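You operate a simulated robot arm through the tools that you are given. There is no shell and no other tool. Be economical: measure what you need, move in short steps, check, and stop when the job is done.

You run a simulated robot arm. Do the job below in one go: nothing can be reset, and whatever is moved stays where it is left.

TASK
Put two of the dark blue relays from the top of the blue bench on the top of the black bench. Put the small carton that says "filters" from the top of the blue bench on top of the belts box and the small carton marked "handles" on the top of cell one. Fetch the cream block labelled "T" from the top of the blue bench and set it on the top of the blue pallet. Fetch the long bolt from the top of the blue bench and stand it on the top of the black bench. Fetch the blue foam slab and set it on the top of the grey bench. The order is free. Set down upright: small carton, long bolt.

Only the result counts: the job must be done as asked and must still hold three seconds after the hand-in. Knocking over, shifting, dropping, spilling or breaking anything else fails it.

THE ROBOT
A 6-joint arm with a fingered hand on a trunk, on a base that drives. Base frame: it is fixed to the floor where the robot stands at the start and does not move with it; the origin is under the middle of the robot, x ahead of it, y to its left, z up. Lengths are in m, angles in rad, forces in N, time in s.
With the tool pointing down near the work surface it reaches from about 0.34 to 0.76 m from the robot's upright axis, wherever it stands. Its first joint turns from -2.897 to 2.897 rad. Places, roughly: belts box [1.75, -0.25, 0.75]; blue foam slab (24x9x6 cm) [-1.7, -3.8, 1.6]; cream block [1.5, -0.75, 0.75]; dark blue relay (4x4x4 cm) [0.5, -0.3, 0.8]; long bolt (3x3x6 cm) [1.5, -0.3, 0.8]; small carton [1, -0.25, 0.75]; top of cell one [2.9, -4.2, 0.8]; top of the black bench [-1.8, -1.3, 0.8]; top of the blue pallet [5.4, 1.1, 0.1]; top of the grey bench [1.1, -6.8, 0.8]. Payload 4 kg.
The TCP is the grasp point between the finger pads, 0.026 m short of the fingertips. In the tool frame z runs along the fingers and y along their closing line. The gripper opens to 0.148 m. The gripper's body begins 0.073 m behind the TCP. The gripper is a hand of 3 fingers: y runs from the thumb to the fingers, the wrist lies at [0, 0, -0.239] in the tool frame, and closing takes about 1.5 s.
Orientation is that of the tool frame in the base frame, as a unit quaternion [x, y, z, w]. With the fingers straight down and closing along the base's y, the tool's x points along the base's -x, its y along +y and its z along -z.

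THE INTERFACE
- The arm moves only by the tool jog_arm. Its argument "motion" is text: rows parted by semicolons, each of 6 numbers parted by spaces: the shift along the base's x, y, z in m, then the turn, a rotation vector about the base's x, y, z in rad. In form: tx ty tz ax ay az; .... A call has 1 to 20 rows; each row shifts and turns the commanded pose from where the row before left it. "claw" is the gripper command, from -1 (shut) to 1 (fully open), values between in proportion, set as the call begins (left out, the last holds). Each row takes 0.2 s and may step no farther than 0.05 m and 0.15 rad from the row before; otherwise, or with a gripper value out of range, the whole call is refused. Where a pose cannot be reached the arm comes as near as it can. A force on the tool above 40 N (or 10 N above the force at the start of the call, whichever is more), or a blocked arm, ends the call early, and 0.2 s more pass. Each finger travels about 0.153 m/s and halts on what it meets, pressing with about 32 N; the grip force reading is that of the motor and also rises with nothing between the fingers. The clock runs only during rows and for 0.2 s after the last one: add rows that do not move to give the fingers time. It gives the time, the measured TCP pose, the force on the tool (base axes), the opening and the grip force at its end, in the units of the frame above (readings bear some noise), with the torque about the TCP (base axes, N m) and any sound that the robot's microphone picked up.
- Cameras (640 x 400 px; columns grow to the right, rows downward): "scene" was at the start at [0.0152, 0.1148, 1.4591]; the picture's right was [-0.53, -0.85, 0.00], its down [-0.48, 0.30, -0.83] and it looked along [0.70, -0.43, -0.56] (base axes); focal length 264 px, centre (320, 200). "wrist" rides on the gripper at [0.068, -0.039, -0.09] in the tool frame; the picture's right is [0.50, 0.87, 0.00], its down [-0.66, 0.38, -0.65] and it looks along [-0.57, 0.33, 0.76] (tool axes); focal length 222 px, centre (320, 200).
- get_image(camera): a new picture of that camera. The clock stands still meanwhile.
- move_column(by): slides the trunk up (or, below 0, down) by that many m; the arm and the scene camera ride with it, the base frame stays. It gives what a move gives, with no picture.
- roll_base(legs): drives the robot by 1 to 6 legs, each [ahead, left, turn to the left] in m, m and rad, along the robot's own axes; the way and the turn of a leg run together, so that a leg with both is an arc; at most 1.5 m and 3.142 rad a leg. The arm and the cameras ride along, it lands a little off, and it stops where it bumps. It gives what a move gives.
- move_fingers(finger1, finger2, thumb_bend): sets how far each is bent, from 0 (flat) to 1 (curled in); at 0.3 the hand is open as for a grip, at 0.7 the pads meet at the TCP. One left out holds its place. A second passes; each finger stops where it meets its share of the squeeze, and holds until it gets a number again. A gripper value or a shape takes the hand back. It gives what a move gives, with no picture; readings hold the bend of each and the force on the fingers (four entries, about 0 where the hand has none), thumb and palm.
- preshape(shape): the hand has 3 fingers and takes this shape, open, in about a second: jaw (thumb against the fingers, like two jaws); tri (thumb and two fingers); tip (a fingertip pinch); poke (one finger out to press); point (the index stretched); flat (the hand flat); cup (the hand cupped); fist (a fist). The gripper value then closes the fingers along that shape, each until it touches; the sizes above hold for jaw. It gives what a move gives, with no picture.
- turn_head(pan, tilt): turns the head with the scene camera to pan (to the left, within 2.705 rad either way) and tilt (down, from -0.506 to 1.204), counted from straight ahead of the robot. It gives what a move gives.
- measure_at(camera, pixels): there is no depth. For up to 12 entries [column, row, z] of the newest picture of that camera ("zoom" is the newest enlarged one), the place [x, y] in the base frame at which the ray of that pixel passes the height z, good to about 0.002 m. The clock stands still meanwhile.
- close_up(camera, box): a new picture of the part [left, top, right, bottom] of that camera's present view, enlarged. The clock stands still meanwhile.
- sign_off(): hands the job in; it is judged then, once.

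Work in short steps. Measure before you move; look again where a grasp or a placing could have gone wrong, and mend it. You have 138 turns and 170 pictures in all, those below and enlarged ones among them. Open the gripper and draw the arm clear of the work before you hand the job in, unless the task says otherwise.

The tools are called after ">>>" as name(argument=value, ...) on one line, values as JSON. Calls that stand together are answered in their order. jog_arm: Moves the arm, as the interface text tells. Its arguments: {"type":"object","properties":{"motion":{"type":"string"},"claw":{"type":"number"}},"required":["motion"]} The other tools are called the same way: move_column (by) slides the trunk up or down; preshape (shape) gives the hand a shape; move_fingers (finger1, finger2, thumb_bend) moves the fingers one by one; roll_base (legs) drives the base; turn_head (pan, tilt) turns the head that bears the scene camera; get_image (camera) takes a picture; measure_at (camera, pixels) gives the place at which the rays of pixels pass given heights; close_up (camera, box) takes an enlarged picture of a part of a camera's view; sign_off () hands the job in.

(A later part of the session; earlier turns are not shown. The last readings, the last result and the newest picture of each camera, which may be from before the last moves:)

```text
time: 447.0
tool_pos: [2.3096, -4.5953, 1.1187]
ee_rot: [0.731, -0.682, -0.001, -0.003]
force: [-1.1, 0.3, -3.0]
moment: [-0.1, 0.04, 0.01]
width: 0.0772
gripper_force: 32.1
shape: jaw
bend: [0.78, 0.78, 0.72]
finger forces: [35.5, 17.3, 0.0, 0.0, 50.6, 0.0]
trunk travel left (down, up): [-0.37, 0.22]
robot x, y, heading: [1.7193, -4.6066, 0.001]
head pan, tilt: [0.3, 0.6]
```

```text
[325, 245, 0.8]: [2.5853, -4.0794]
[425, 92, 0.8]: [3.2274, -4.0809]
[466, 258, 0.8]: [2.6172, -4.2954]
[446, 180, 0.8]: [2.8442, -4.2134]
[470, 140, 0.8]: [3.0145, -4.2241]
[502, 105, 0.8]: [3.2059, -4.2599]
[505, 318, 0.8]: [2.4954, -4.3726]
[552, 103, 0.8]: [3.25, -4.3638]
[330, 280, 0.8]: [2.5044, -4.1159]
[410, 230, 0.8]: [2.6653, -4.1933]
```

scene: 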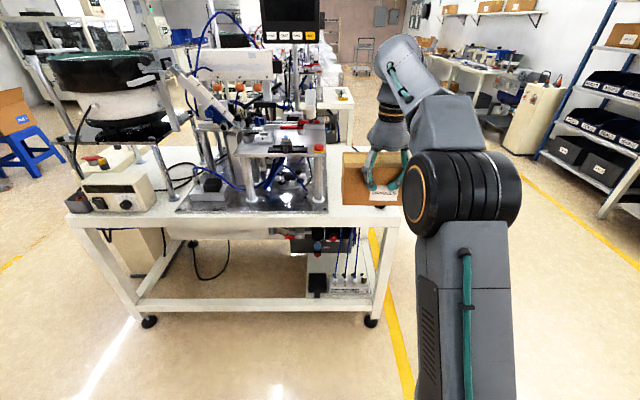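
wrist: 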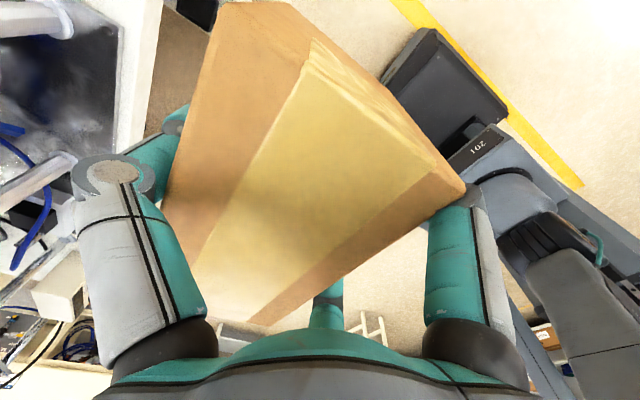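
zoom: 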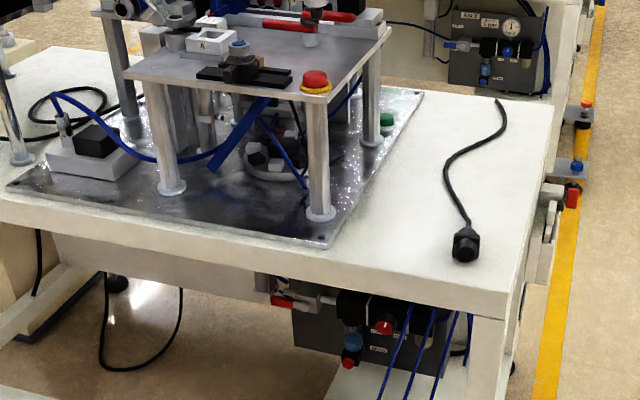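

I measure the overhead plate corner (330,102) and pillar base, to keep clear of them.

>>> measure_at(camera="zoom", pixels=[[320, 216, 0.81], [330, 102, 1.0], [330, 102, 1.05], [330, 102, 1.1], [390, 28, 1.05], [466, 230, 0.83], [454, 250, 0.8], [480, 255, 0.8]])

```text
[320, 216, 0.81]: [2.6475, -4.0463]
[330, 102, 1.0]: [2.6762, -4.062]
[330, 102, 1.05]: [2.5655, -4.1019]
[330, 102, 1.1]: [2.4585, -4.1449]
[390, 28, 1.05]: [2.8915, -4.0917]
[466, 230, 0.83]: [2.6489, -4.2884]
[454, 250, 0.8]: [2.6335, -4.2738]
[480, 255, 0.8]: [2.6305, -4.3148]
```

Overhead plate edge is at y≈-4.07, z≈1.02. Target carton centre (2.565,-4.178). Drive in.

>>> roll_base(legs=[[0.25, 0.415, 0]])

>>> turn_head(pan=0.1, tilt=0.7)

>>> get_image(camera="scene")

```text
time: 449.9
tool_pos: [2.5628, -4.1836, 1.1181]
ee_rot: [0.73, -0.683, -0.001, -0.003]
force: [0.9, -0.4, -3.0]
moment: [-0.09, 0.09, -0.04]
width: 0.0769
gripper_force: 32.0
shape: jaw
bend: [0.78, 0.78, 0.72]
finger forces: [35.4, 17.3, 0.0, 0.0, 50.7, 0.0]
trunk travel left (down, up): [-0.37, 0.22]
robot x, y, heading: [1.976, -4.192, 0.004]
head pan, tilt: [0.3, 0.6]
```

```text
time: 450.6
tool_pos: [2.5627, -4.1837, 1.1183]
ee_rot: [0.73, -0.683, -0.002, -0.003]
force: [0.1, -0.1, -3.5]
moment: [-0.08, 0.08, 0.02]
width: 0.0772
gripper_force: 31.9
shape: jaw
bend: [0.78, 0.78, 0.72]
finger forces: [35.4, 17.3, 0.0, 0.1, 50.8, 0.0]
trunk travel left (down, up): [-0.37, 0.22]
robot x, y, heading: [1.9724, -4.1939, -0.004]
head pan, tilt: [0.099, 0.7]
```

```text
49 pictures are left
```

scene: 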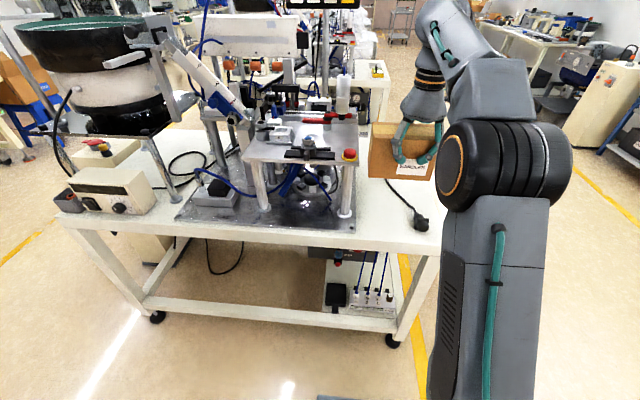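

I straighten the yaw and descend gently.

>>> jog_arm(motion="0.002 0.004 -0.03 0 0 -0.033; 0 0 -0.045 0 0 -0.032; 0 0 -0.045 0 0 0; 0 0 -0.045 0 0 0; 0 0 -0.04 0 0 0; 0 0 -0.02 0 0 0; 0 0 -0.006 0 0 0; 0 0 -0.004 0 0 0; 0 0 -0.003 0 0 0; 0 0 -0.003 0 0 0; 0 0 -0.003 0 0 0; 0 0 -0.003 0 0 0; 0 0 -0.003 0 0 0; 0 0 -0.003 0 0 0; 0 0 0 0 0 0", claw=-1)

>>> close_up(camera="scene", box=[330, 120, 490, 260])

```text
time: 453.8
tool_pos: [2.565, -4.1805, 0.8663]
ee_rot: [-0.707, 0.707, 0.001, 0.003]
force: [0.2, -0.8, 2.6]
moment: [-0.03, 0.07, 0.01]
width: 0.077
gripper_force: 31.9
shape: jaw
bend: [0.78, 0.79, 0.72]
finger forces: [34.8, 17.9, 0.0, 0.1, 51.1, 0.0]
trunk travel left (down, up): [-0.37, 0.22]
robot x, y, heading: [1.9737, -4.1918, 0.003]
head pan, tilt: [0.099, 0.7]
```

```text
2.86 times, centred on (410, 190) of scene
```

zoom: 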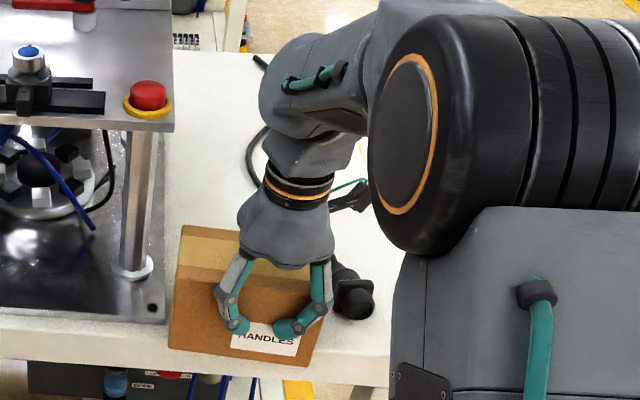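

Contact (weight transferred). Release, rise, and check; then back off.

>>> jog_arm(motion="0 0 -0.001 0 0 0; 0 0 0 0 0 0; 0 0 0 0 0 0; 0 0 0 0 0 0; 0 0 0 0 0 0; 0 0 0.02 0 0 0; 0 0 0.04 0 0 0; 0 0 0.045 0 0 0; 0 0 0.045 0 0 0; 0 0 0.045 0 0 0; 0 0 0.045 0 0 0; 0 0 0 0 0 0", claw=0.55)

>>> roll_base(legs=[[-0.4, 0, 0]])

>>> get_image(camera="scene")

```text
time: 456.4
tool_pos: [2.5632, -4.182, 1.106]
ee_rot: [-0.707, 0.707, 0.001, 0.002]
force: [0.3, -0.3, 0.4]
moment: [0.02, -0.04, 0.03]
width: 0.1146
gripper_force: 0.0
shape: jaw
bend: [0.26, 0.26, 0.51]
finger forces: [0.0, 0.0, 0.0, 0.0, 0.0, 0.0]
trunk travel left (down, up): [-0.37, 0.22]
robot x, y, heading: [1.9712, -4.1931, 0.001]
head pan, tilt: [0.099, 0.7]
```

```text
time: 458.9
tool_pos: [2.1601, -4.1802, 1.1058]
ee_rot: [0.708, -0.707, -0.001, -0.003]
force: [-0.6, 0.6, -0.6]
moment: [0.0, 0.02, -0.01]
width: 0.1149
gripper_force: 0.1
shape: jaw
bend: [0.26, 0.26, 0.51]
finger forces: [0.0, 0.0, 0.0, 0.0, 0.0, 0.0]
trunk travel left (down, up): [-0.37, 0.22]
robot x, y, heading: [1.5655, -4.1969, 0.004]
head pan, tilt: [0.099, 0.7]
```

```text
47 pictures are left
```

scene: 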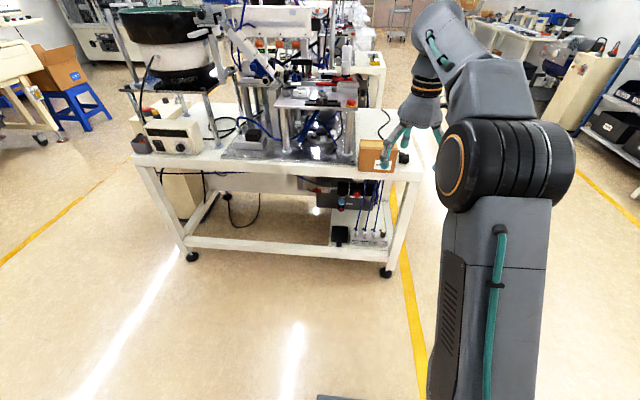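

Handles placed. Now turn north and drive to the south side of the blue bench for the filters carton.

>>> roll_base(legs=[[0, 0, 1.567], [1.5, 0.2, 0], [1.47, 0.18, 0]])

>>> turn_head(pan=0.0, tilt=0.65)

>>> get_image(camera="wrist")

>>> close_up(camera="scene", box=[180, 80, 460, 280])

```text
refused: leg 2 is longer than a leg can be; nothing moved
```

```text
time: 459.6
tool_pos: [2.1592, -4.181, 1.1055]
ee_rot: [0.708, -0.706, 0.0, -0.003]
force: [-0.1, -0.5, 0.5]
moment: [-0.03, 0.04, 0.02]
width: 0.1148
gripper_force: 0.2
shape: jaw
bend: [0.26, 0.26, 0.51]
finger forces: [0.1, 0.1, 0.1, 0.0, 0.0, 0.0]
trunk travel left (down, up): [-0.37, 0.22]
robot x, y, heading: [1.5706, -4.196, 0.001]
head pan, tilt: [0.0, 0.649]
```

```text
46 pictures are left
```

wrist: 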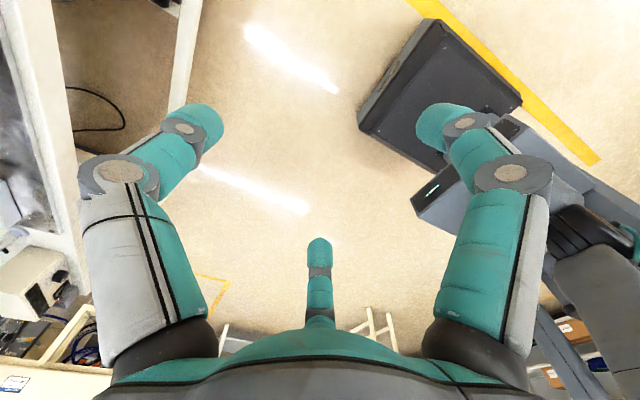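

```text
2.00 times, centred on (320, 180) of scene
```

zoom: 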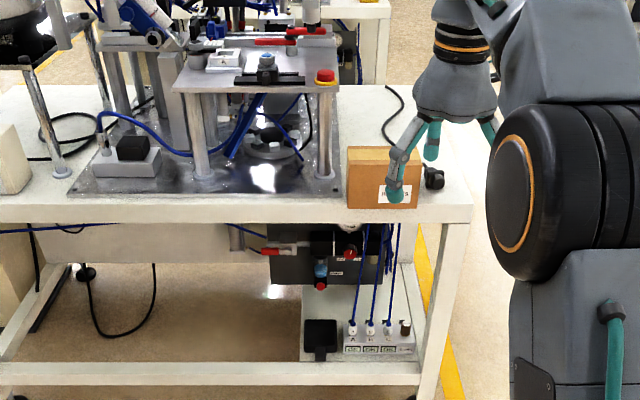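

The leg was too long; I split it. (Handles stands upright on cell one.)

>>> roll_base(legs=[[0, 0, 1.569], [1.0, 0.13, 0], [1.0, 0.13, 0], [0.98, 0.12, 0]])

>>> get_image(camera="wrist")

>>> close_up(camera="scene", box=[180, 80, 460, 280])

```text
time: 478.1
tool_pos: [1.1784, -0.6444, 1.1063]
ee_rot: [1.0, 0.007, -0.003, -0.003]
force: [0.5, -0.6, -0.5]
moment: [0.01, 0.01, 0.0]
width: 0.1146
gripper_force: 0.1
shape: jaw
bend: [0.26, 0.26, 0.51]
finger forces: [0.1, 0.0, 0.0, 0.0, 0.0, 0.1]
trunk travel left (down, up): [-0.37, 0.22]
robot x, y, heading: [1.1992, -1.2325, 1.583]
head pan, tilt: [0.0, 0.649]
```

```text
44 pictures are left
```

wrist: 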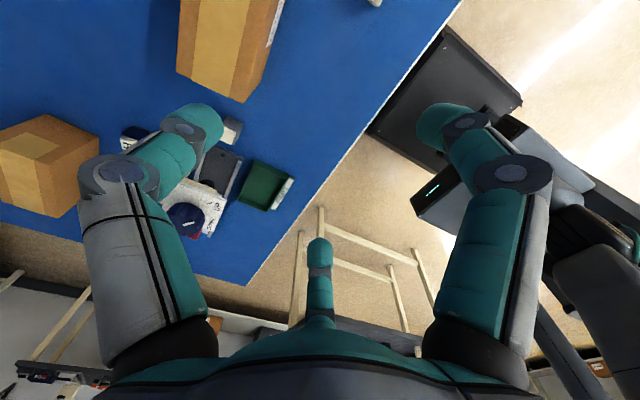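

```text
2.00 times, centred on (320, 180) of scene
```

zoom: 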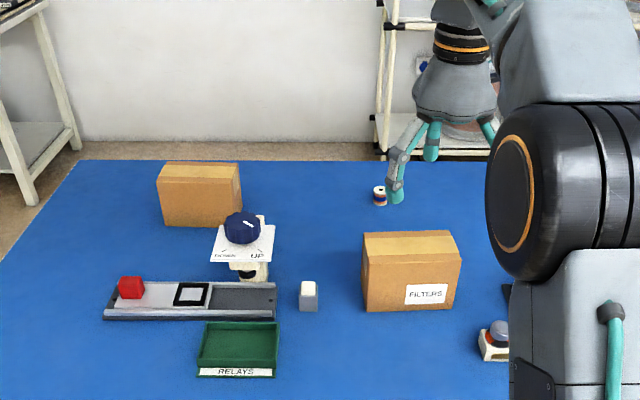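

>>> measure_at(camera="zoom", pixels=[[366, 311, 0.782], [451, 308, 0.782], [363, 262, 0.9], [461, 256, 0.9], [362, 233, 0.9], [452, 232, 0.9]])

>>> measure_at(camera="wrist", pixels=[[243, 102, 0.9], [177, 71, 0.9], [244, 103, 0.895], [228, 140, 0.84]])

```text
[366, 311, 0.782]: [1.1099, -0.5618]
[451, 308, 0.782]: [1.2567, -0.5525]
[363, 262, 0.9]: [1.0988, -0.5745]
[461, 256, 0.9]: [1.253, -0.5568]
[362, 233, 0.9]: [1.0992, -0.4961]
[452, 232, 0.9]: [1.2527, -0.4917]
```

```text
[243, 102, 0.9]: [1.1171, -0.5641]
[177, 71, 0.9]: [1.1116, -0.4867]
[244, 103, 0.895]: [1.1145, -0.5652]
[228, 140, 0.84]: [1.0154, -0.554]
```

Filters: centre (1.181,-0.522), yaw ≈0.065. I move in 0.1 m, align, and descend with claw 0.75.

>>> roll_base(legs=[[0.105, 0, 0]])

>>> jog_arm(motion="0.001 0.003 -0.03 0 0 0.025; 0.001 0 -0.04 0 0 0.025; 0 0 -0.045 0 0 0; 0 0 -0.045 0 0 0; 0 0 -0.04 0 0 0; 0 0 -0.03 0 0 0; 0 0 -0.016 0 0 0; 0 0 0 0 0 0", claw=0.75)

>>> get_image(camera="wrist")

```text
time: 479.2
tool_pos: [1.1782, -0.5395, 1.1051]
ee_rot: [1.0, 0.006, -0.003, -0.002]
force: [1.6, -0.5, -0.2]
moment: [-0.03, 0.01, 0.03]
width: 0.1147
gripper_force: 0.1
shape: jaw
bend: [0.26, 0.26, 0.51]
finger forces: [0.1, 0.0, 0.0, 0.0, 0.0, 0.0]
trunk travel left (down, up): [-0.37, 0.22]
robot x, y, heading: [1.1992, -1.1293, 1.584]
head pan, tilt: [0.0, 0.649]
```

```text
time: 481.1
tool_pos: [1.1794, -0.5375, 0.859]
ee_rot: [1.0, 0.031, -0.003, -0.002]
force: [0.1, 0.3, 0.6]
moment: [0.03, 0.03, -0.01]
width: 0.1293
gripper_force: 0.1
shape: jaw
bend: [0.25, 0.25, 0.37]
finger forces: [0.1, 0.1, 0.1, 0.1, 0.0, 0.0]
trunk travel left (down, up): [-0.37, 0.22]
robot x, y, heading: [1.1972, -1.1267, 1.586]
head pan, tilt: [0.0, 0.649]
```

```text
42 pictures are left
```

wrist: 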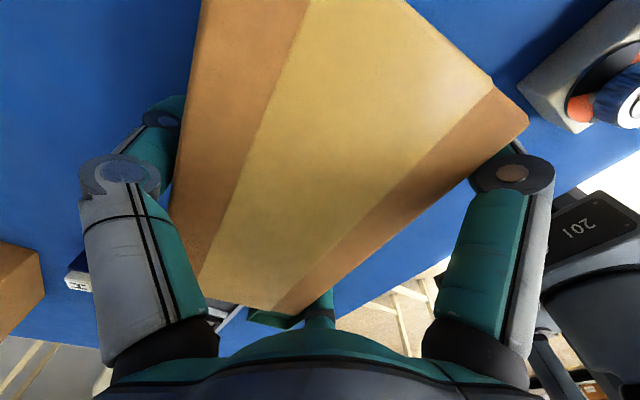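

No contact forces and the carton is straddled. Close and lift.

>>> jog_arm(motion="0 0 0 0 0 0; 0 0 0 0 0 0; 0 0 0 0 0 0; 0 0 0 0 0 0; 0 0 0 0 0 0; 0 0 0 0 0 0; 0 0 0 0 0 0; 0 0 0 0 0 0", claw=-1)

>>> jog_arm(motion="0 0 0.02 0 0 0; 0 0 0.04 0 0 0; 0 0 0.045 0 0 0; 0 0 0.045 0 0 0; 0 0 0.045 0 0 0; 0 0 0.045 0 0 0; 0 0 0.04 0 0 0; 0 0 0 0 0 0", claw=-1)

>>> get_image(camera="wrist")

>>> get_image(camera="scene")

```text
time: 482.9
tool_pos: [1.18, -0.5358, 0.8588]
ee_rot: [1.0, 0.031, -0.003, -0.002]
force: [0.3, 0.0, -0.7]
moment: [-0.06, -0.04, 0.0]
width: 0.0805
gripper_force: 32.6
shape: jaw
bend: [0.78, 0.78, 0.71]
finger forces: [23.3, 23.3, 0.0, 0.1, 46.5, 0.0]
trunk travel left (down, up): [-0.37, 0.22]
robot x, y, heading: [1.1974, -1.1285, 1.586]
head pan, tilt: [0.0, 0.649]
```

```text
time: 484.6
tool_pos: [1.1791, -0.536, 1.1392]
ee_rot: [1.0, 0.03, -0.003, -0.001]
force: [0.4, 0.5, -3.1]
moment: [-0.04, 0.0, -0.01]
width: 0.0802
gripper_force: 32.0
shape: jaw
bend: [0.78, 0.78, 0.71]
finger forces: [23.4, 23.3, 0.1, 0.0, 46.6, 0.1]
trunk travel left (down, up): [-0.37, 0.22]
robot x, y, heading: [1.1968, -1.1266, 1.583]
head pan, tilt: [0.0, 0.649]
```

```text
41 pictures are left
```

wrist: 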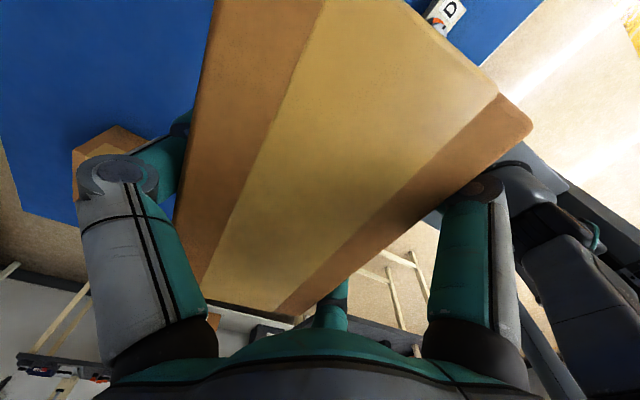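

```text
40 pictures are left
```

scene: 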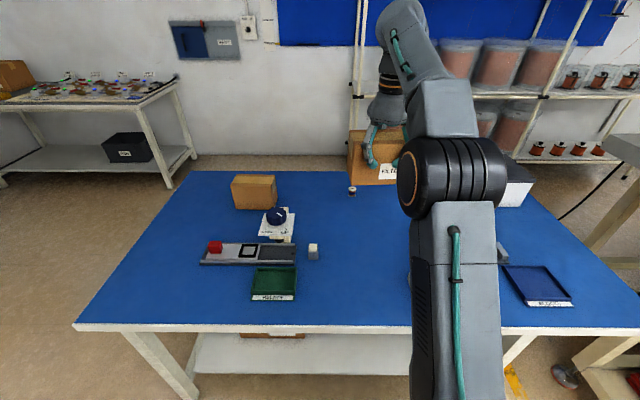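

Filters held. Travel back round the west: first six legs.

>>> roll_base(legs=[[-1.5, 0, 0], [0, 0, 3.12], [0.2, -1.45, 0], [0, -0.33, 0], [-1.5, 0, 0], [-1.5, 0, 0]])

>>> turn_head(pan=0.4, tilt=0.6)

>>> get_image(camera="scene")

```text
time: 522.1
tool_pos: [-0.5684, -0.3625, 1.1379]
ee_rot: [-0.038, 0.999, -0.001, 0.003]
force: [-0.6, -0.1, -2.9]
moment: [0.08, -0.02, -0.02]
width: 0.0796
gripper_force: 31.5
shape: jaw
bend: [0.78, 0.78, 0.71]
finger forces: [21.8, 22.0, 0.1, 0.1, 44.0, 0.0]
trunk travel left (down, up): [-0.37, 0.22]
robot x, y, heading: [-0.5998, 0.228, -1.548]
head pan, tilt: [0.0, 0.649]
```

```text
time: 522.9
tool_pos: [-0.5694, -0.363, 1.138]
ee_rot: [-0.038, 0.999, -0.002, 0.003]
force: [-0.2, 0.2, -2.9]
moment: [0.07, 0.03, -0.03]
width: 0.0795
gripper_force: 32.5
shape: jaw
bend: [0.78, 0.78, 0.71]
finger forces: [22.1, 22.0, 0.1, 0.1, 44.0, 0.0]
trunk travel left (down, up): [-0.37, 0.22]
robot x, y, heading: [-0.5982, 0.2309, -1.546]
head pan, tilt: [0.4, 0.6]
```

```text
39 pictures are left
```

scene: 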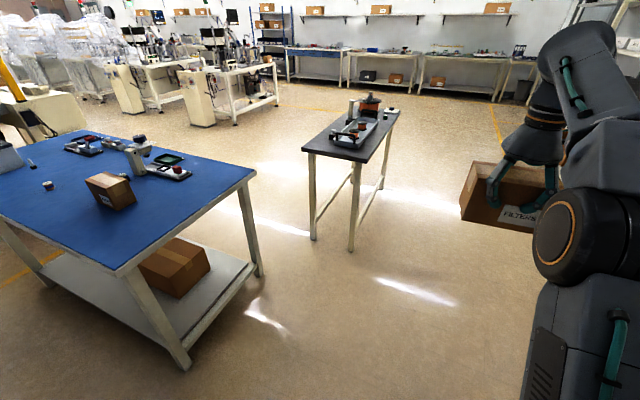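

On to the north side of the bench, then move the carton over the belts lid.

>>> roll_base(legs=[[-0.13, 0, 0], [0, 1.4, 0], [0, 0.62, -0.02]])

>>> turn_head(pan=0.2, tilt=0.8)

>>> get_image(camera="scene")

```text
time: 533.8
tool_pos: [1.4128, -0.1958, 1.1389]
ee_rot: [-0.026, 1.0, -0.002, 0.003]
force: [-0.6, -0.2, -3.4]
moment: [0.08, -0.02, -0.02]
width: 0.0795
gripper_force: 32.2
shape: jaw
bend: [0.78, 0.78, 0.71]
finger forces: [22.1, 22.0, 0.1, 0.0, 43.9, 0.0]
trunk travel left (down, up): [-0.37, 0.22]
robot x, y, heading: [1.3997, 0.3976, -1.569]
head pan, tilt: [0.4, 0.6]
```

```text
time: 534.5
tool_pos: [1.4137, -0.1966, 1.1376]
ee_rot: [-0.024, 1.0, -0.001, 0.003]
force: [0.6, 0.0, -4.0]
moment: [0.08, -0.01, 0.0]
width: 0.0792
gripper_force: 31.9
shape: jaw
bend: [0.78, 0.78, 0.71]
finger forces: [22.1, 21.9, 0.0, 0.1, 44.0, 0.0]
trunk travel left (down, up): [-0.37, 0.22]
robot x, y, heading: [1.4004, 0.3963, -1.575]
head pan, tilt: [0.201, 0.799]
```

```text
38 pictures are left
```

scene: 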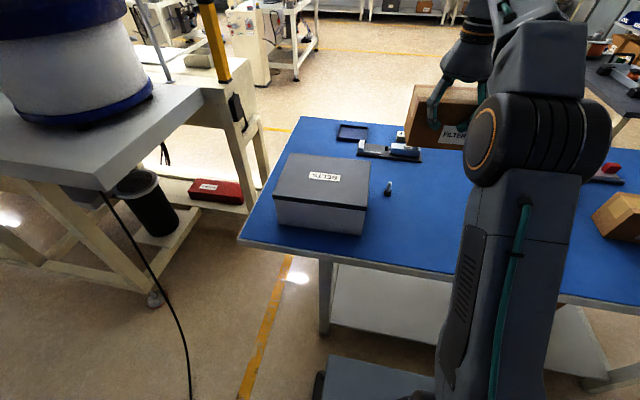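

Move the carton above the lid centre and confirm the lid's corners.

>>> measure_at(camera="scene", pixels=[[288, 153, 0.93], [370, 159, 0.93], [366, 207, 0.93], [273, 196, 0.93], [389, 195, 0.782], [389, 182, 0.84]])

>>> jog_arm(motion="0.0435 0.003 0 0 0 0; 0.0435 0.003 0 0 0 0; 0.0435 0.003 0 0 0 -0.02; 0.0435 0.003 0 0 0 -0.02; 0.0435 0.003 0 0 0 0; 0.0435 0.001 0 0 0 0; 0 0 -0.03 0 0 0; 0 0 0 0 0 0", claw=-1)

>>> get_image(camera="scene")

```text
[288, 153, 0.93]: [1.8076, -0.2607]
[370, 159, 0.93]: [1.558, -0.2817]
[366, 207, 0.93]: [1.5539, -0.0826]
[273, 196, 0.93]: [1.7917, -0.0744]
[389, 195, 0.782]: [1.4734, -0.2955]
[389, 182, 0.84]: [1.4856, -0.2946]
```

```text
time: 536.3
tool_pos: [1.6618, -0.1715, 1.091]
ee_rot: [-0.005, 1.0, -0.001, 0.003]
force: [1.3, -0.4, -3.1]
moment: [0.06, 0.0, -0.01]
width: 0.0793
gripper_force: 32.4
shape: jaw
bend: [0.78, 0.78, 0.71]
finger forces: [22.5, 22.2, 0.0, 0.1, 44.5, 0.0]
out of reach, approached as far as the arm can: row 5, 6
trunk travel left (down, up): [-0.37, 0.22]
robot x, y, heading: [1.4006, 0.3948, -1.569]
head pan, tilt: [0.201, 0.799]
```

```text
37 pictures are left
```

scene: 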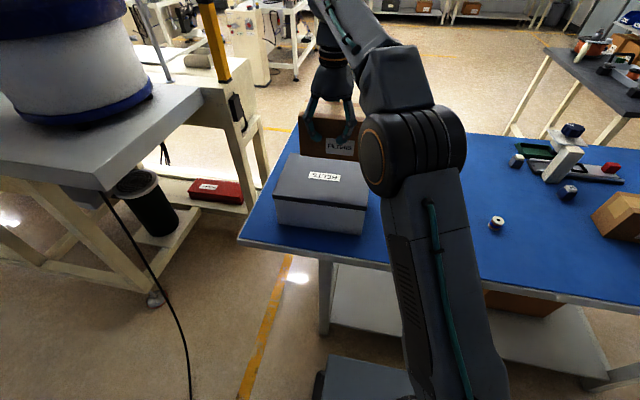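

Carton is over the lid (1.662,-0.172). Descend by feel.

>>> jog_arm(motion="0.003 0 -0.03 0 0 0; 0.003 0 -0.025 0 0 0; 0 0 -0.006 0 0 0; 0 0 -0.004 0 0 0; 0 0 -0.004 0 0 0; 0 0 -0.003 0 0 0; 0 0 -0.003 0 0 0; 0 0 -0.003 0 0 0; 0 0 -0.003 0 0 0; 0 0 -0.003 0 0 0; 0 0 -0.003 0 0 0; 0 0 -0.003 0 0 0; 0 0 -0.003 0 0 0; 0 0 -0.003 0 0 0; 0 0 -0.003 0 0 0; 0 0 0 0 0 0", claw=-1)

>>> close_up(camera="scene", box=[240, 90, 420, 250])

```text
time: 539.7
tool_pos: [1.6689, -0.1713, 0.9928]
ee_rot: [-0.006, 1.0, -0.001, 0.002]
force: [0.0, 0.5, -3.7]
moment: [0.08, 0.02, 0.0]
width: 0.0792
gripper_force: 31.6
shape: jaw
bend: [0.78, 0.78, 0.71]
finger forces: [22.4, 22.4, 0.0, 0.0, 44.7, 0.1]
trunk travel left (down, up): [-0.37, 0.22]
robot x, y, heading: [1.3992, 0.3907, -1.572]
head pan, tilt: [0.201, 0.799]
```

```text
2.50 times, centred on (330, 170) of scene
```

zoom: 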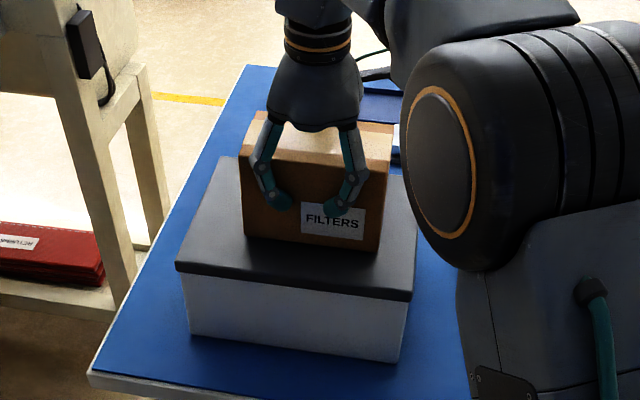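

Not yet in contact; continue in 3 mm steps.

>>> jog_arm(motion="0 0 -0.003 0 0 0; 0 0 -0.003 0 0 0; 0 0 -0.003 0 0 0; 0 0 -0.003 0 0 0; 0 0 -0.003 0 0 0; 0 0 -0.003 0 0 0; 0 0 -0.003 0 0 0; 0 0 -0.003 0 0 0; 0 0 -0.003 0 0 0; 0 0 -0.003 0 0 0; 0 0 -0.003 0 0 0; 0 0 -0.003 0 0 0; 0 0 -0.003 0 0 0; 0 0 -0.003 0 0 0; 0 0 -0.003 0 0 0; 0 0 0 0 0 0", claw=-1)

>>> close_up(camera="scene", box=[240, 90, 420, 250])

```text
time: 540.9
tool_pos: [1.6675, -0.1708, 0.9854]
ee_rot: [-0.004, 1.0, -0.007, 0.005]
force: [-1.3, 2.3, 18.9]
moment: [-0.15, 0.07, 0.01]
width: 0.0787
gripper_force: 31.5
shape: jaw
bend: [0.8, 0.8, 0.71]
finger forces: [23.6, 23.3, 0.0, 0.0, 44.8, 0.1]
trunk travel left (down, up): [-0.37, 0.22]
robot x, y, heading: [1.3999, 0.3963, -1.569]
head pan, tilt: [0.201, 0.799]
stopped in row 5: the force on the tool passed its limit at 42 N (the readings are from after the stop); the commanded pose is now the measured one
```

```text
2.50 times, centred on (330, 170) of scene
```

zoom: 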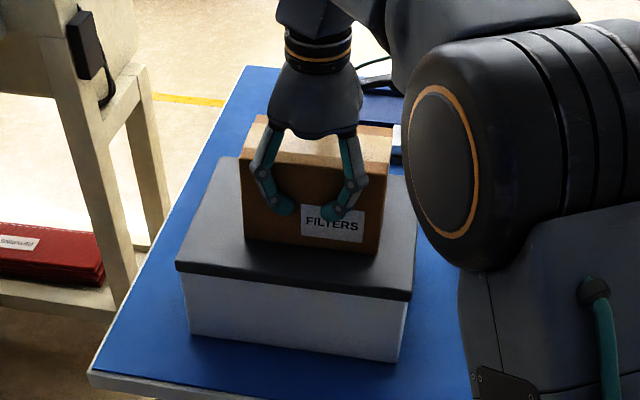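

Contact on the lid. Release, rise, and move above the bolt.

>>> jog_arm(motion="0 0 0.002 0 0 0; 0 0 0 0 0 0; 0 0 0 0 0 0; 0 0 0 0 0 0; 0 0 0 0 0 0; 0 0 0.02 0 0 0; 0 0 0.04 0 0 0; 0 0 0.045 0 0 0; 0 0 0.03 0 0 0; 0 0 0 0 0 0", claw=0.55)

>>> jog_arm(motion="-0.037 -0.024 0 0 0 0; -0.037 -0.024 0 0 0 0; -0.037 -0.024 0 0 0 0; -0.037 -0.024 0 0 0 0; -0.037 -0.024 0 0 0 0; 0 0 -0.03 0 0 0; 0 0 -0.03 0 0 0; 0 0 -0.03 0 0 0; 0 0 0 0 0 0", claw=-0.3)

>>> get_image(camera="wrist")

>>> close_up(camera="scene", box=[240, 90, 440, 250])

```text
time: 543.1
tool_pos: [1.6689, -0.1747, 1.1172]
ee_rot: [-0.004, 1.0, -0.006, 0.005]
force: [0.5, -0.1, -0.5]
moment: [0.06, 0.04, 0.03]
width: 0.1146
gripper_force: 0.1
shape: jaw
bend: [0.26, 0.26, 0.51]
finger forces: [0.0, 0.0, 0.0, 0.0, 0.0, 0.0]
trunk travel left (down, up): [-0.37, 0.22]
robot x, y, heading: [1.4016, 0.3997, -1.572]
head pan, tilt: [0.201, 0.799]
```

```text
time: 545.1
tool_pos: [1.4911, -0.2719, 1.0386]
ee_rot: [-0.005, 1.0, 0.006, 0.003]
force: [0.1, -0.1, -0.4]
moment: [0.0, 0.0, 0.0]
width: 0.0518
gripper_force: 0.0
shape: jaw
bend: [0.77, 0.77, 0.7]
finger forces: [0.0, 0.0, 0.0, 0.0, 0.0, 0.1]
out of reach, approached as far as the arm can: row 1, 2, 3, 4, 5, 6, 7, 8
trunk travel left (down, up): [-0.37, 0.22]
robot x, y, heading: [1.399, 0.3972, -1.565]
head pan, tilt: [0.201, 0.799]
```

```text
34 pictures are left
```

wrist: 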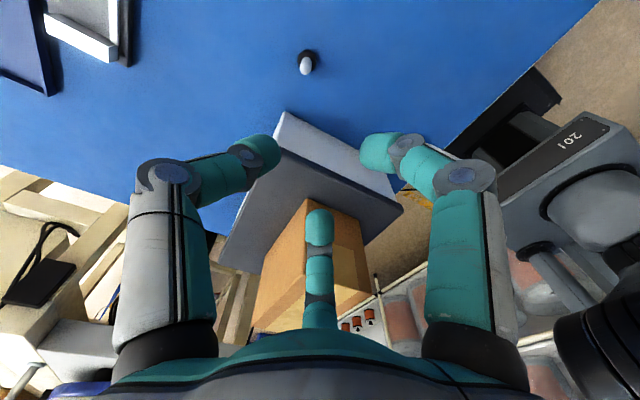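

```text
2.50 times, centred on (340, 170) of scene
```

zoom: 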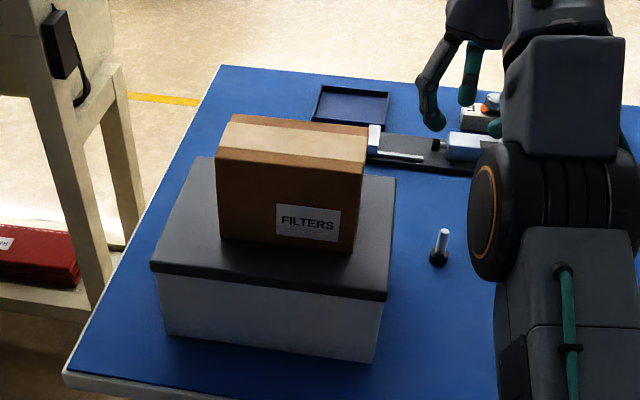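

Filters stands on the belts box. Measure the bolt in both cameras.

>>> measure_at(camera="wrist", pixels=[[305, 70, 0.842], [307, 58, 0.79]])

>>> measure_at(camera="zoom", pixels=[[444, 231, 0.842], [438, 258, 0.785]])

```text
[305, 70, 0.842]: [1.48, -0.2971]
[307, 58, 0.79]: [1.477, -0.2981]
```

```text
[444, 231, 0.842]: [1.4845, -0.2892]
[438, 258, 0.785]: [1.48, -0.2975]
```

Bolt at (1.480,-0.296). Align and descend to z≈0.822.

>>> jog_arm(motion="-0.011 -0.024 0 0 0 0; 0 0 -0.035 0 0 0; 0 0 -0.035 0 0 0; 0 0 -0.035 0 0 0; 0 0 -0.035 0 0 0; 0 0 -0.03 0 0 0; 0 0 0 0 0 0", claw=-0.2)

>>> get_image(camera="wrist")

```text
time: 546.7
tool_pos: [1.488, -0.2824, 1.0394]
ee_rot: [-0.005, 1.0, -0.005, 0.004]
force: [0.6, -0.5, 0.8]
moment: [-0.02, 0.01, 0.0]
width: 0.0588
gripper_force: 0.0
shape: jaw
bend: [0.77, 0.77, 0.7]
finger forces: [0.0, 0.1, 0.1, 0.0, 0.0, 0.1]
out of reach, approached as far as the arm can: row 1, 2, 3, 4, 5, 6
trunk travel left (down, up): [-0.37, 0.22]
robot x, y, heading: [1.3946, 0.3972, -1.57]
head pan, tilt: [0.201, 0.799]
```

```text
32 pictures are left
```

wrist: 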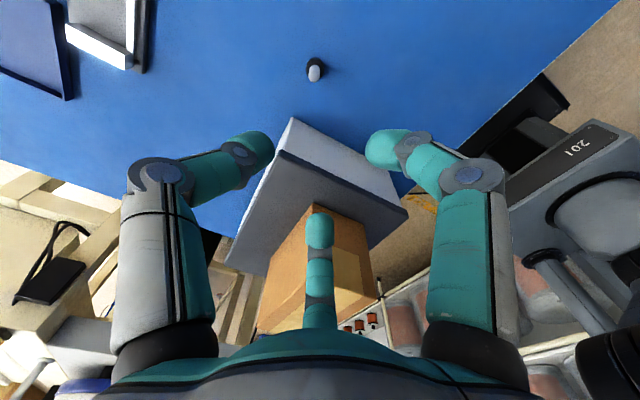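

The arm is too stretched here (r≈0.69). I drive 9 cm closer, re-centre and descend.

>>> roll_base(legs=[[0.09, 0, 0]])

>>> jog_arm(motion="-0.004 0.038 0 0 0 0; -0.004 0.038 0 0 0 0; 0 0 -0.035 0 0 0; 0 0 -0.035 0 0 0; 0 0 -0.035 0 0 0; 0 0 0 0 0 0", claw=-0.2)

>>> get_image(camera="wrist")

>>> measure_at(camera="wrist", pixels=[[320, 110, 0.842], [320, 130, 0.842], [340, 110, 0.842], [300, 110, 0.842], [320, 150, 0.842]])

```text
time: 547.8
tool_pos: [1.4871, -0.3743, 1.039]
ee_rot: [-0.005, 1.0, -0.005, 0.005]
force: [-0.2, 0.7, 0.6]
moment: [-0.02, 0.02, -0.01]
width: 0.0588
gripper_force: 0.0
shape: jaw
bend: [0.77, 0.77, 0.7]
finger forces: [0.1, 0.1, 0.1, 0.0, 0.1, 0.1]
trunk travel left (down, up): [-0.37, 0.22]
robot x, y, heading: [1.401, 0.3039, -1.569]
head pan, tilt: [0.201, 0.799]
```

```text
time: 549.2
tool_pos: [1.4873, -0.366, 1.0352]
ee_rot: [-0.004, 1.0, 0.009, 0.002]
force: [0.6, 0.0, -0.1]
moment: [0.01, 0.01, 0.02]
width: 0.059
gripper_force: 0.0
shape: jaw
bend: [0.77, 0.77, 0.7]
finger forces: [0.1, 0.0, 0.1, 0.0, 0.0, 0.1]
out of reach, approached as far as the arm can: row 1, 2, 3, 4, 5
trunk travel left (down, up): [-0.37, 0.22]
robot x, y, heading: [1.3995, 0.3042, -1.572]
head pan, tilt: [0.201, 0.799]
```

```text
31 pictures are left
```

wrist: 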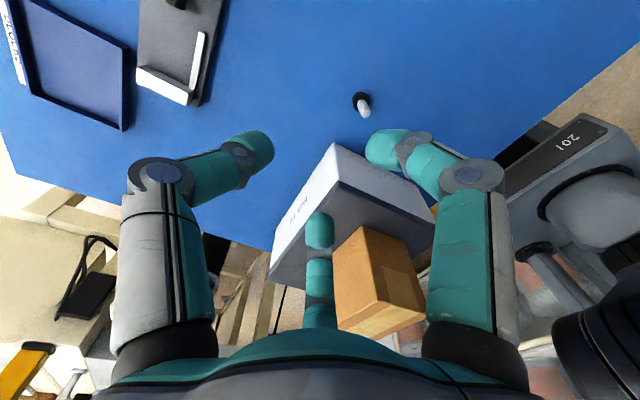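

```text
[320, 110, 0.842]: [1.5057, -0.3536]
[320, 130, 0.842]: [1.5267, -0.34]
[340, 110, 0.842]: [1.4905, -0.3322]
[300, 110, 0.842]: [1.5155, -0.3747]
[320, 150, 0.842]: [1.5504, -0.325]
```

All rows are blocked: the arm seems stuck in an awkward joint branch. I raise, rotate the tool (bolt is round, yaw is free) and retract to escape it.

>>> jog_arm(motion="0 0 0.04 0 0 0; 0 0 0.04 0 0 0; 0 0 0.03 0 0 -0.1; 0 0 0 0 0 -0.14; 0 0 0 0 0 -0.14; 0 0 0 0 0 -0.14; 0 0 0 0 0 -0.14; 0 0.035 0 0 0 -0.14; 0 0.035 0 0 0 -0.14; 0 0 -0.04 0 0 -0.14; 0 0 -0.04 0 0 -0.14; 0 0 -0.04 0 0 -0.14; 0 0 0 0 0 0", claw=-0.2)

>>> get_image(camera="wrist")

>>> get_image(camera="scene")

```text
time: 552.0
tool_pos: [1.4812, -0.2958, 0.9386]
ee_rot: [0.599, 0.801, -0.009, -0.003]
force: [0.5, 0.1, 0.1]
moment: [0.0, -0.02, 0.01]
width: 0.0592
gripper_force: 0.0
shape: jaw
bend: [0.77, 0.77, 0.7]
finger forces: [0.0, 0.0, 0.0, 0.1, 0.0, 0.1]
out of reach, approached as far as the arm can: row 1, 2, 3
trunk travel left (down, up): [-0.37, 0.22]
robot x, y, heading: [1.3987, 0.3011, -1.572]
head pan, tilt: [0.201, 0.799]
```

```text
30 pictures are left
```

wrist: 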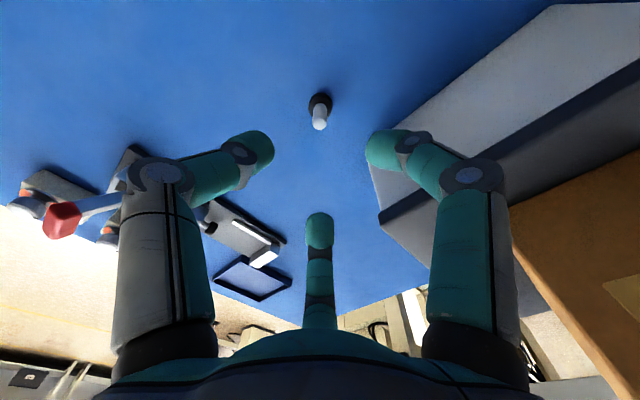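

```text
29 pictures are left
```

scene: 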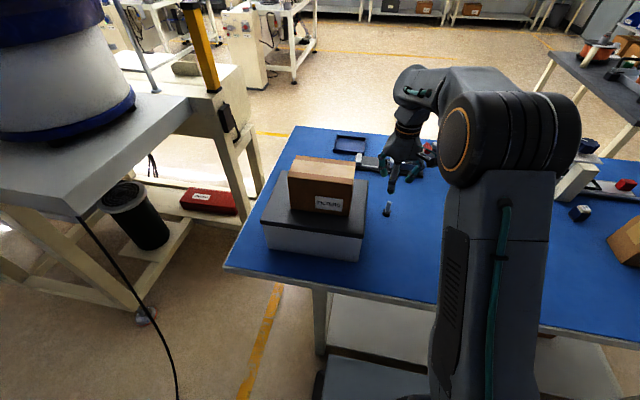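

The hand is now free and exactly above the bolt. I turn 0.28 rad more to give the belts box room, descend, and inspect.

>>> jog_arm(motion="0 0 0 0 0 -0.14; 0 0 0 0 0 -0.14; 0 0 -0.035 0 0 0; 0 0 -0.035 0 0 0; 0 0 -0.03 0 0 0; 0 0 -0.016 0 0 0; 0 0 0 0 0 0", claw=-0.35)

>>> jog_arm(motion="0 0 0 0 0 0; 0 0 0 0 0 0; 0 0 0 0 0 0; 0 0 0 0 0 0; 0 0 0 0 0 0; 0 0 0 0 0 0", claw=-1)

>>> get_image(camera="wrist")

```text
time: 553.6
tool_pos: [1.4825, -0.2973, 0.8251]
ee_rot: [0.704, 0.71, -0.004, -0.005]
force: [0.3, -0.1, 0.0]
moment: [0.03, 0.02, -0.01]
width: 0.0486
gripper_force: 0.0
shape: jaw
bend: [0.77, 0.77, 0.7]
finger forces: [0.0, 0.1, 0.1, 0.0, 0.1, 0.0]
trunk travel left (down, up): [-0.37, 0.22]
robot x, y, heading: [1.3981, 0.3044, -1.571]
head pan, tilt: [0.201, 0.799]
```

```text
time: 555.0
tool_pos: [1.4824, -0.2965, 0.8243]
ee_rot: [0.703, 0.711, -0.004, -0.004]
force: [0.6, 0.7, -0.2]
moment: [0.01, 0.01, -0.04]
width: 0.006
gripper_force: 31.9
shape: jaw
bend: [0.72, 0.72, 0.7]
finger forces: [27.9, 28.5, 0.0, 0.0, 28.8, 0.1]
trunk travel left (down, up): [-0.37, 0.22]
robot x, y, heading: [1.3968, 0.3085, -1.567]
head pan, tilt: [0.201, 0.799]
```

```text
28 pictures are left
```

wrist: 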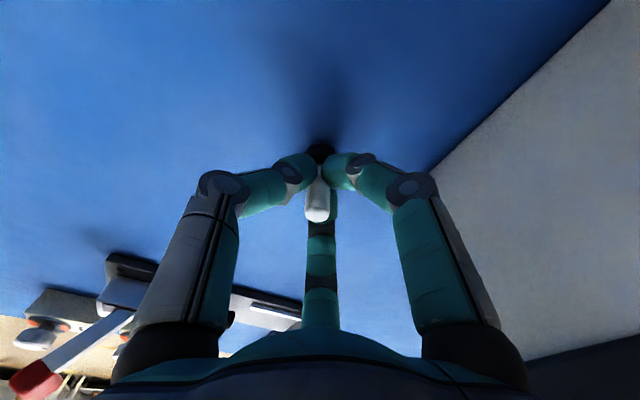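

Bolt gripped evenly (≈28 N each). Lift and verify.

>>> jog_arm(motion="0 0 0.02 0 0 0; 0 0 0.04 0 0 0; 0 0 0.045 0 0 0; 0 0 0.045 0 0 0; 0 0 0.045 0 0 0; 0 0 0.045 0 0 0; 0 0 0 0 0 0", claw=-1)

>>> get_image(camera="wrist")

```text
time: 556.6
tool_pos: [1.4816, -0.2956, 1.0657]
ee_rot: [0.704, 0.71, -0.009, -0.004]
force: [-0.1, -0.7, -0.3]
moment: [0.01, 0.01, -0.03]
width: 0.0059
gripper_force: 32.0
shape: jaw
bend: [0.72, 0.72, 0.7]
finger forces: [28.2, 28.4, 0.1, 0.0, 29.0, 0.0]
trunk travel left (down, up): [-0.37, 0.22]
robot x, y, heading: [1.4001, 0.3023, -1.571]
head pan, tilt: [0.201, 0.799]
```

```text
27 pictures are left
```

wrist: 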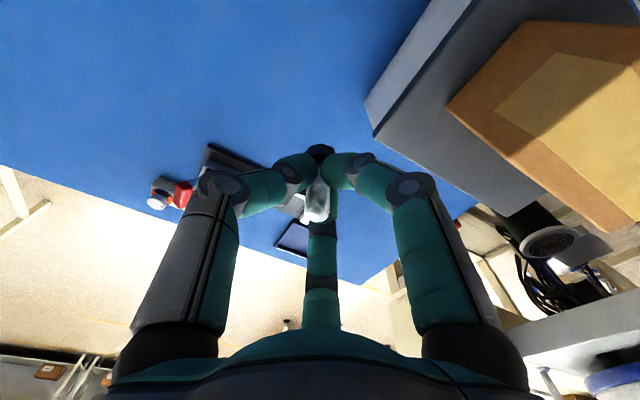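

Bolt is held upright. Drive to the black bench.

>>> roll_base(legs=[[-0.15, 0, 0], [0, -1.5, 0], [0, -0.45, 0], [0, 0, -1.571], [0, 1.5, 0], [0.3, 0.11, 0]])

>>> turn_head(pan=0.2, tilt=0.75)

>>> get_image(camera="scene")

>>> get_image(camera="wrist")

```text
time: 579.8
tool_pos: [-1.4176, -1.2299, 1.0641]
ee_rot: [1.0, 0.001, -0.003, -0.01]
force: [1.0, 0.5, -1.5]
moment: [-0.01, -0.03, 0.01]
width: 0.0061
gripper_force: 32.3
shape: jaw
bend: [0.72, 0.72, 0.7]
finger forces: [27.9, 28.1, 0.0, 0.0, 28.9, 0.0]
trunk travel left (down, up): [-0.37, 0.22]
robot x, y, heading: [-0.8167, -1.1494, 3.136]
head pan, tilt: [0.201, 0.799]
```

```text
time: 580.4
tool_pos: [-1.4182, -1.2296, 1.0645]
ee_rot: [1.0, 0.001, -0.003, -0.01]
force: [-0.9, -0.6, -0.6]
moment: [-0.04, 0.01, 0.0]
width: 0.0058
gripper_force: 31.9
shape: jaw
bend: [0.72, 0.72, 0.7]
finger forces: [27.9, 28.0, 0.0, 0.1, 28.8, 0.0]
trunk travel left (down, up): [-0.37, 0.22]
robot x, y, heading: [-0.8152, -1.1525, 3.13]
head pan, tilt: [0.201, 0.75]
```

```text
26 pictures are left
```

scene: 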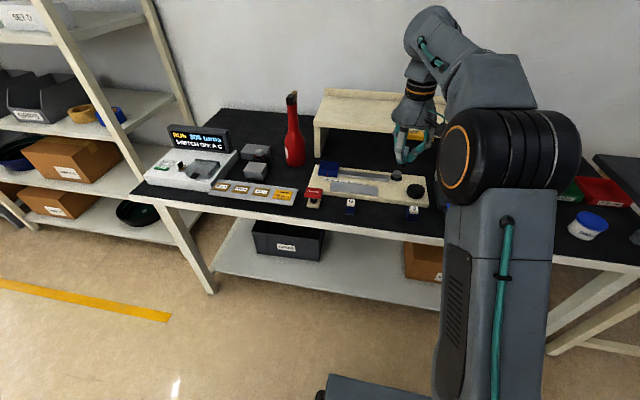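

```text
25 pictures are left
```

wrist: 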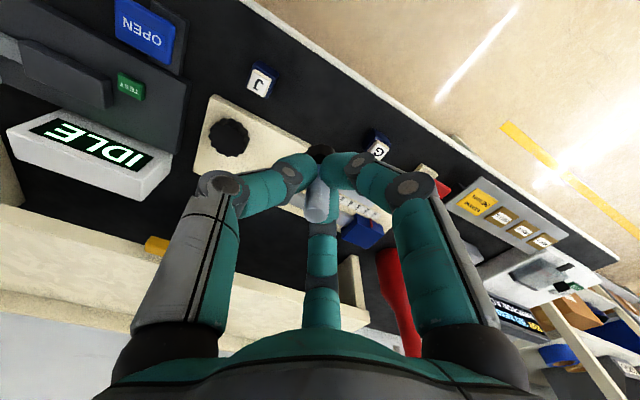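

J at (260,80) and G at (377,148) with the gap between. I confirm positions and lower to just above the bench at (-1.452,-1.25).

>>> measure_at(camera="wrist", pixels=[[259, 80, 0.838], [378, 150, 0.838], [320, 95, 0.8]])

>>> jog_arm(motion="-0.017 -0.01 0 -0.01 0 0; -0.017 -0.01 0 -0.01 0 0; 0 0 -0.045 0 0 0; 0 0 -0.045 0 0 0; 0 0 -0.045 0 0 0; 0 0 -0.04 0 0 0; 0 0 -0.025 0 0 0; 0 0 0 0 0 0", claw=-1)

>>> get_image(camera="wrist")

```text
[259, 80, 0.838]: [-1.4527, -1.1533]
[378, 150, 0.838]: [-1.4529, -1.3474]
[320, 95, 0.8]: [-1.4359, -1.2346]
```

```text
time: 582.2
tool_pos: [-1.4523, -1.2499, 0.8624]
ee_rot: [1.0, 0.001, -0.002, 0.0]
force: [0.1, 0.2, -0.4]
moment: [0.03, 0.01, 0.0]
width: 0.0
gripper_force: 32.2
shape: jaw
bend: [0.75, 0.76, 0.8]
finger forces: [16.8, 24.9, 0.0, 0.0, 20.5, 0.0]
trunk travel left (down, up): [-0.37, 0.22]
robot x, y, heading: [-0.8193, -1.1541, 3.131]
head pan, tilt: [0.201, 0.75]
```

```text
24 pictures are left
```

wrist: 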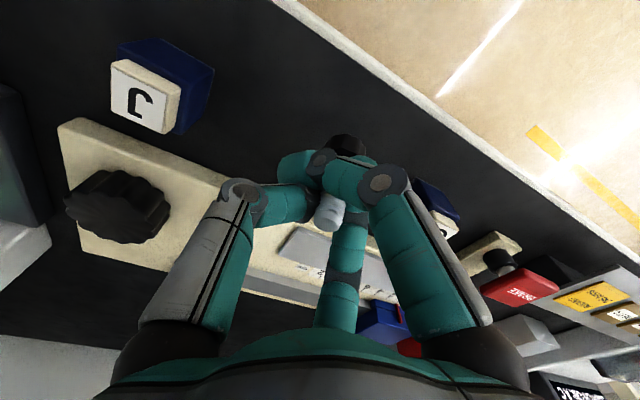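

The finger bends changed, so the bolt shifted in the grip. I look closely before going on.

>>> close_up(camera="wrist", box=[240, 100, 440, 250])

>>> close_up(camera="scene", box=[340, 130, 460, 230])

```text
2.67 times, centred on (340, 175) of wrist
```

zoom: 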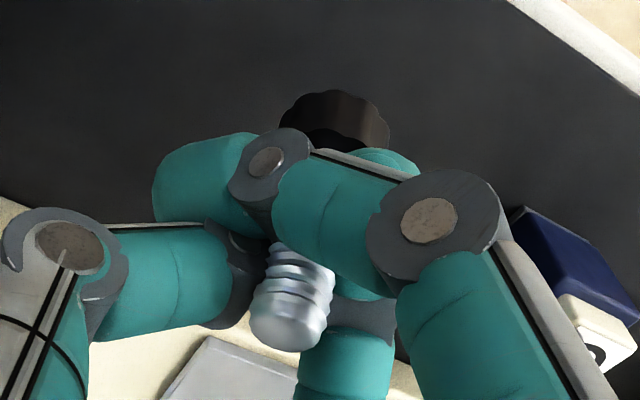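

```text
4.00 times, centred on (400, 180) of scene
5 turns are left
```

zoom: 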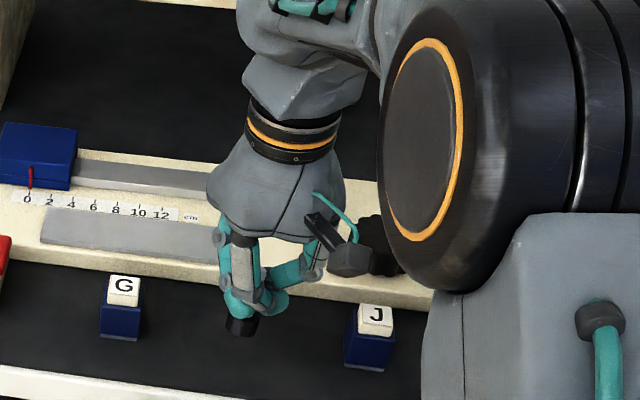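

The bolt leans ≈15–20° in the grip with its wide, heavy head down. I lower gently until the head touches and look again.

>>> jog_arm(motion="0 0 -0.008 0 0 0; 0 0 -0.003 0 0 0; 0 0 -0.002 0 0 0; 0 0 -0.002 0 0 0; 0 0 -0.002 0 0 0; 0 0 -0.002 0 0 0; 0 0 -0.002 0 0 0; 0 0 -0.002 0 0 0; 0 0 -0.002 0 0 0; 0 0 0 0 0 0", claw=-1)

>>> close_up(camera="wrist", box=[240, 100, 440, 250])

>>> close_up(camera="scene", box=[350, 170, 430, 230])

```text
time: 584.4
tool_pos: [-1.4518, -1.2494, 0.8396]
ee_rot: [1.0, 0.002, -0.003, -0.001]
force: [-0.6, -1.0, 0.1]
moment: [-0.03, 0.02, 0.01]
width: 0.0
gripper_force: 32.5
shape: jaw
bend: [0.75, 0.76, 0.8]
finger forces: [17.1, 25.0, 0.0, 0.0, 20.5, 0.1]
trunk travel left (down, up): [-0.37, 0.22]
robot x, y, heading: [-0.8145, -1.1514, 3.133]
head pan, tilt: [0.201, 0.75]
```

```text
2.67 times, centred on (340, 175) of wrist
```

zoom: 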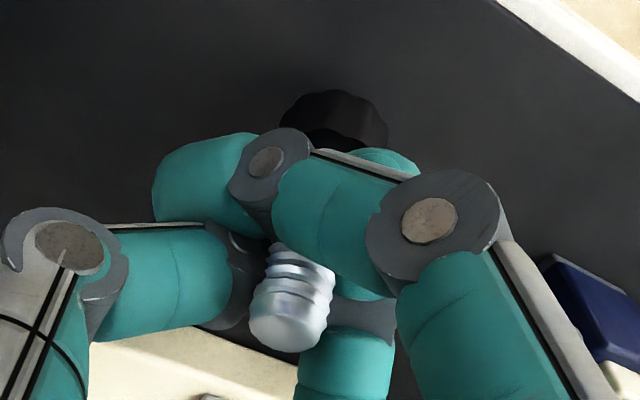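

```text
6.67 times, centred on (390, 200) of scene
4 turns are left
```

zoom: 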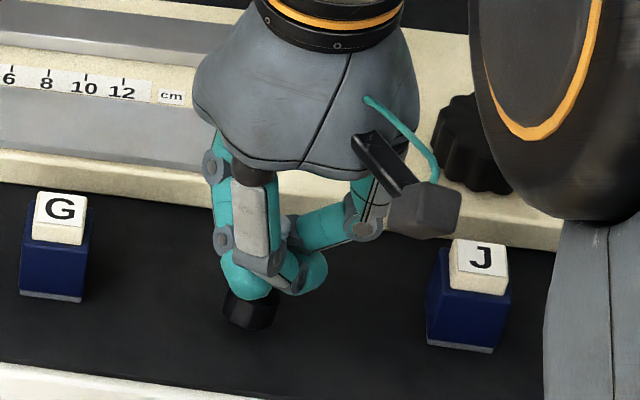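

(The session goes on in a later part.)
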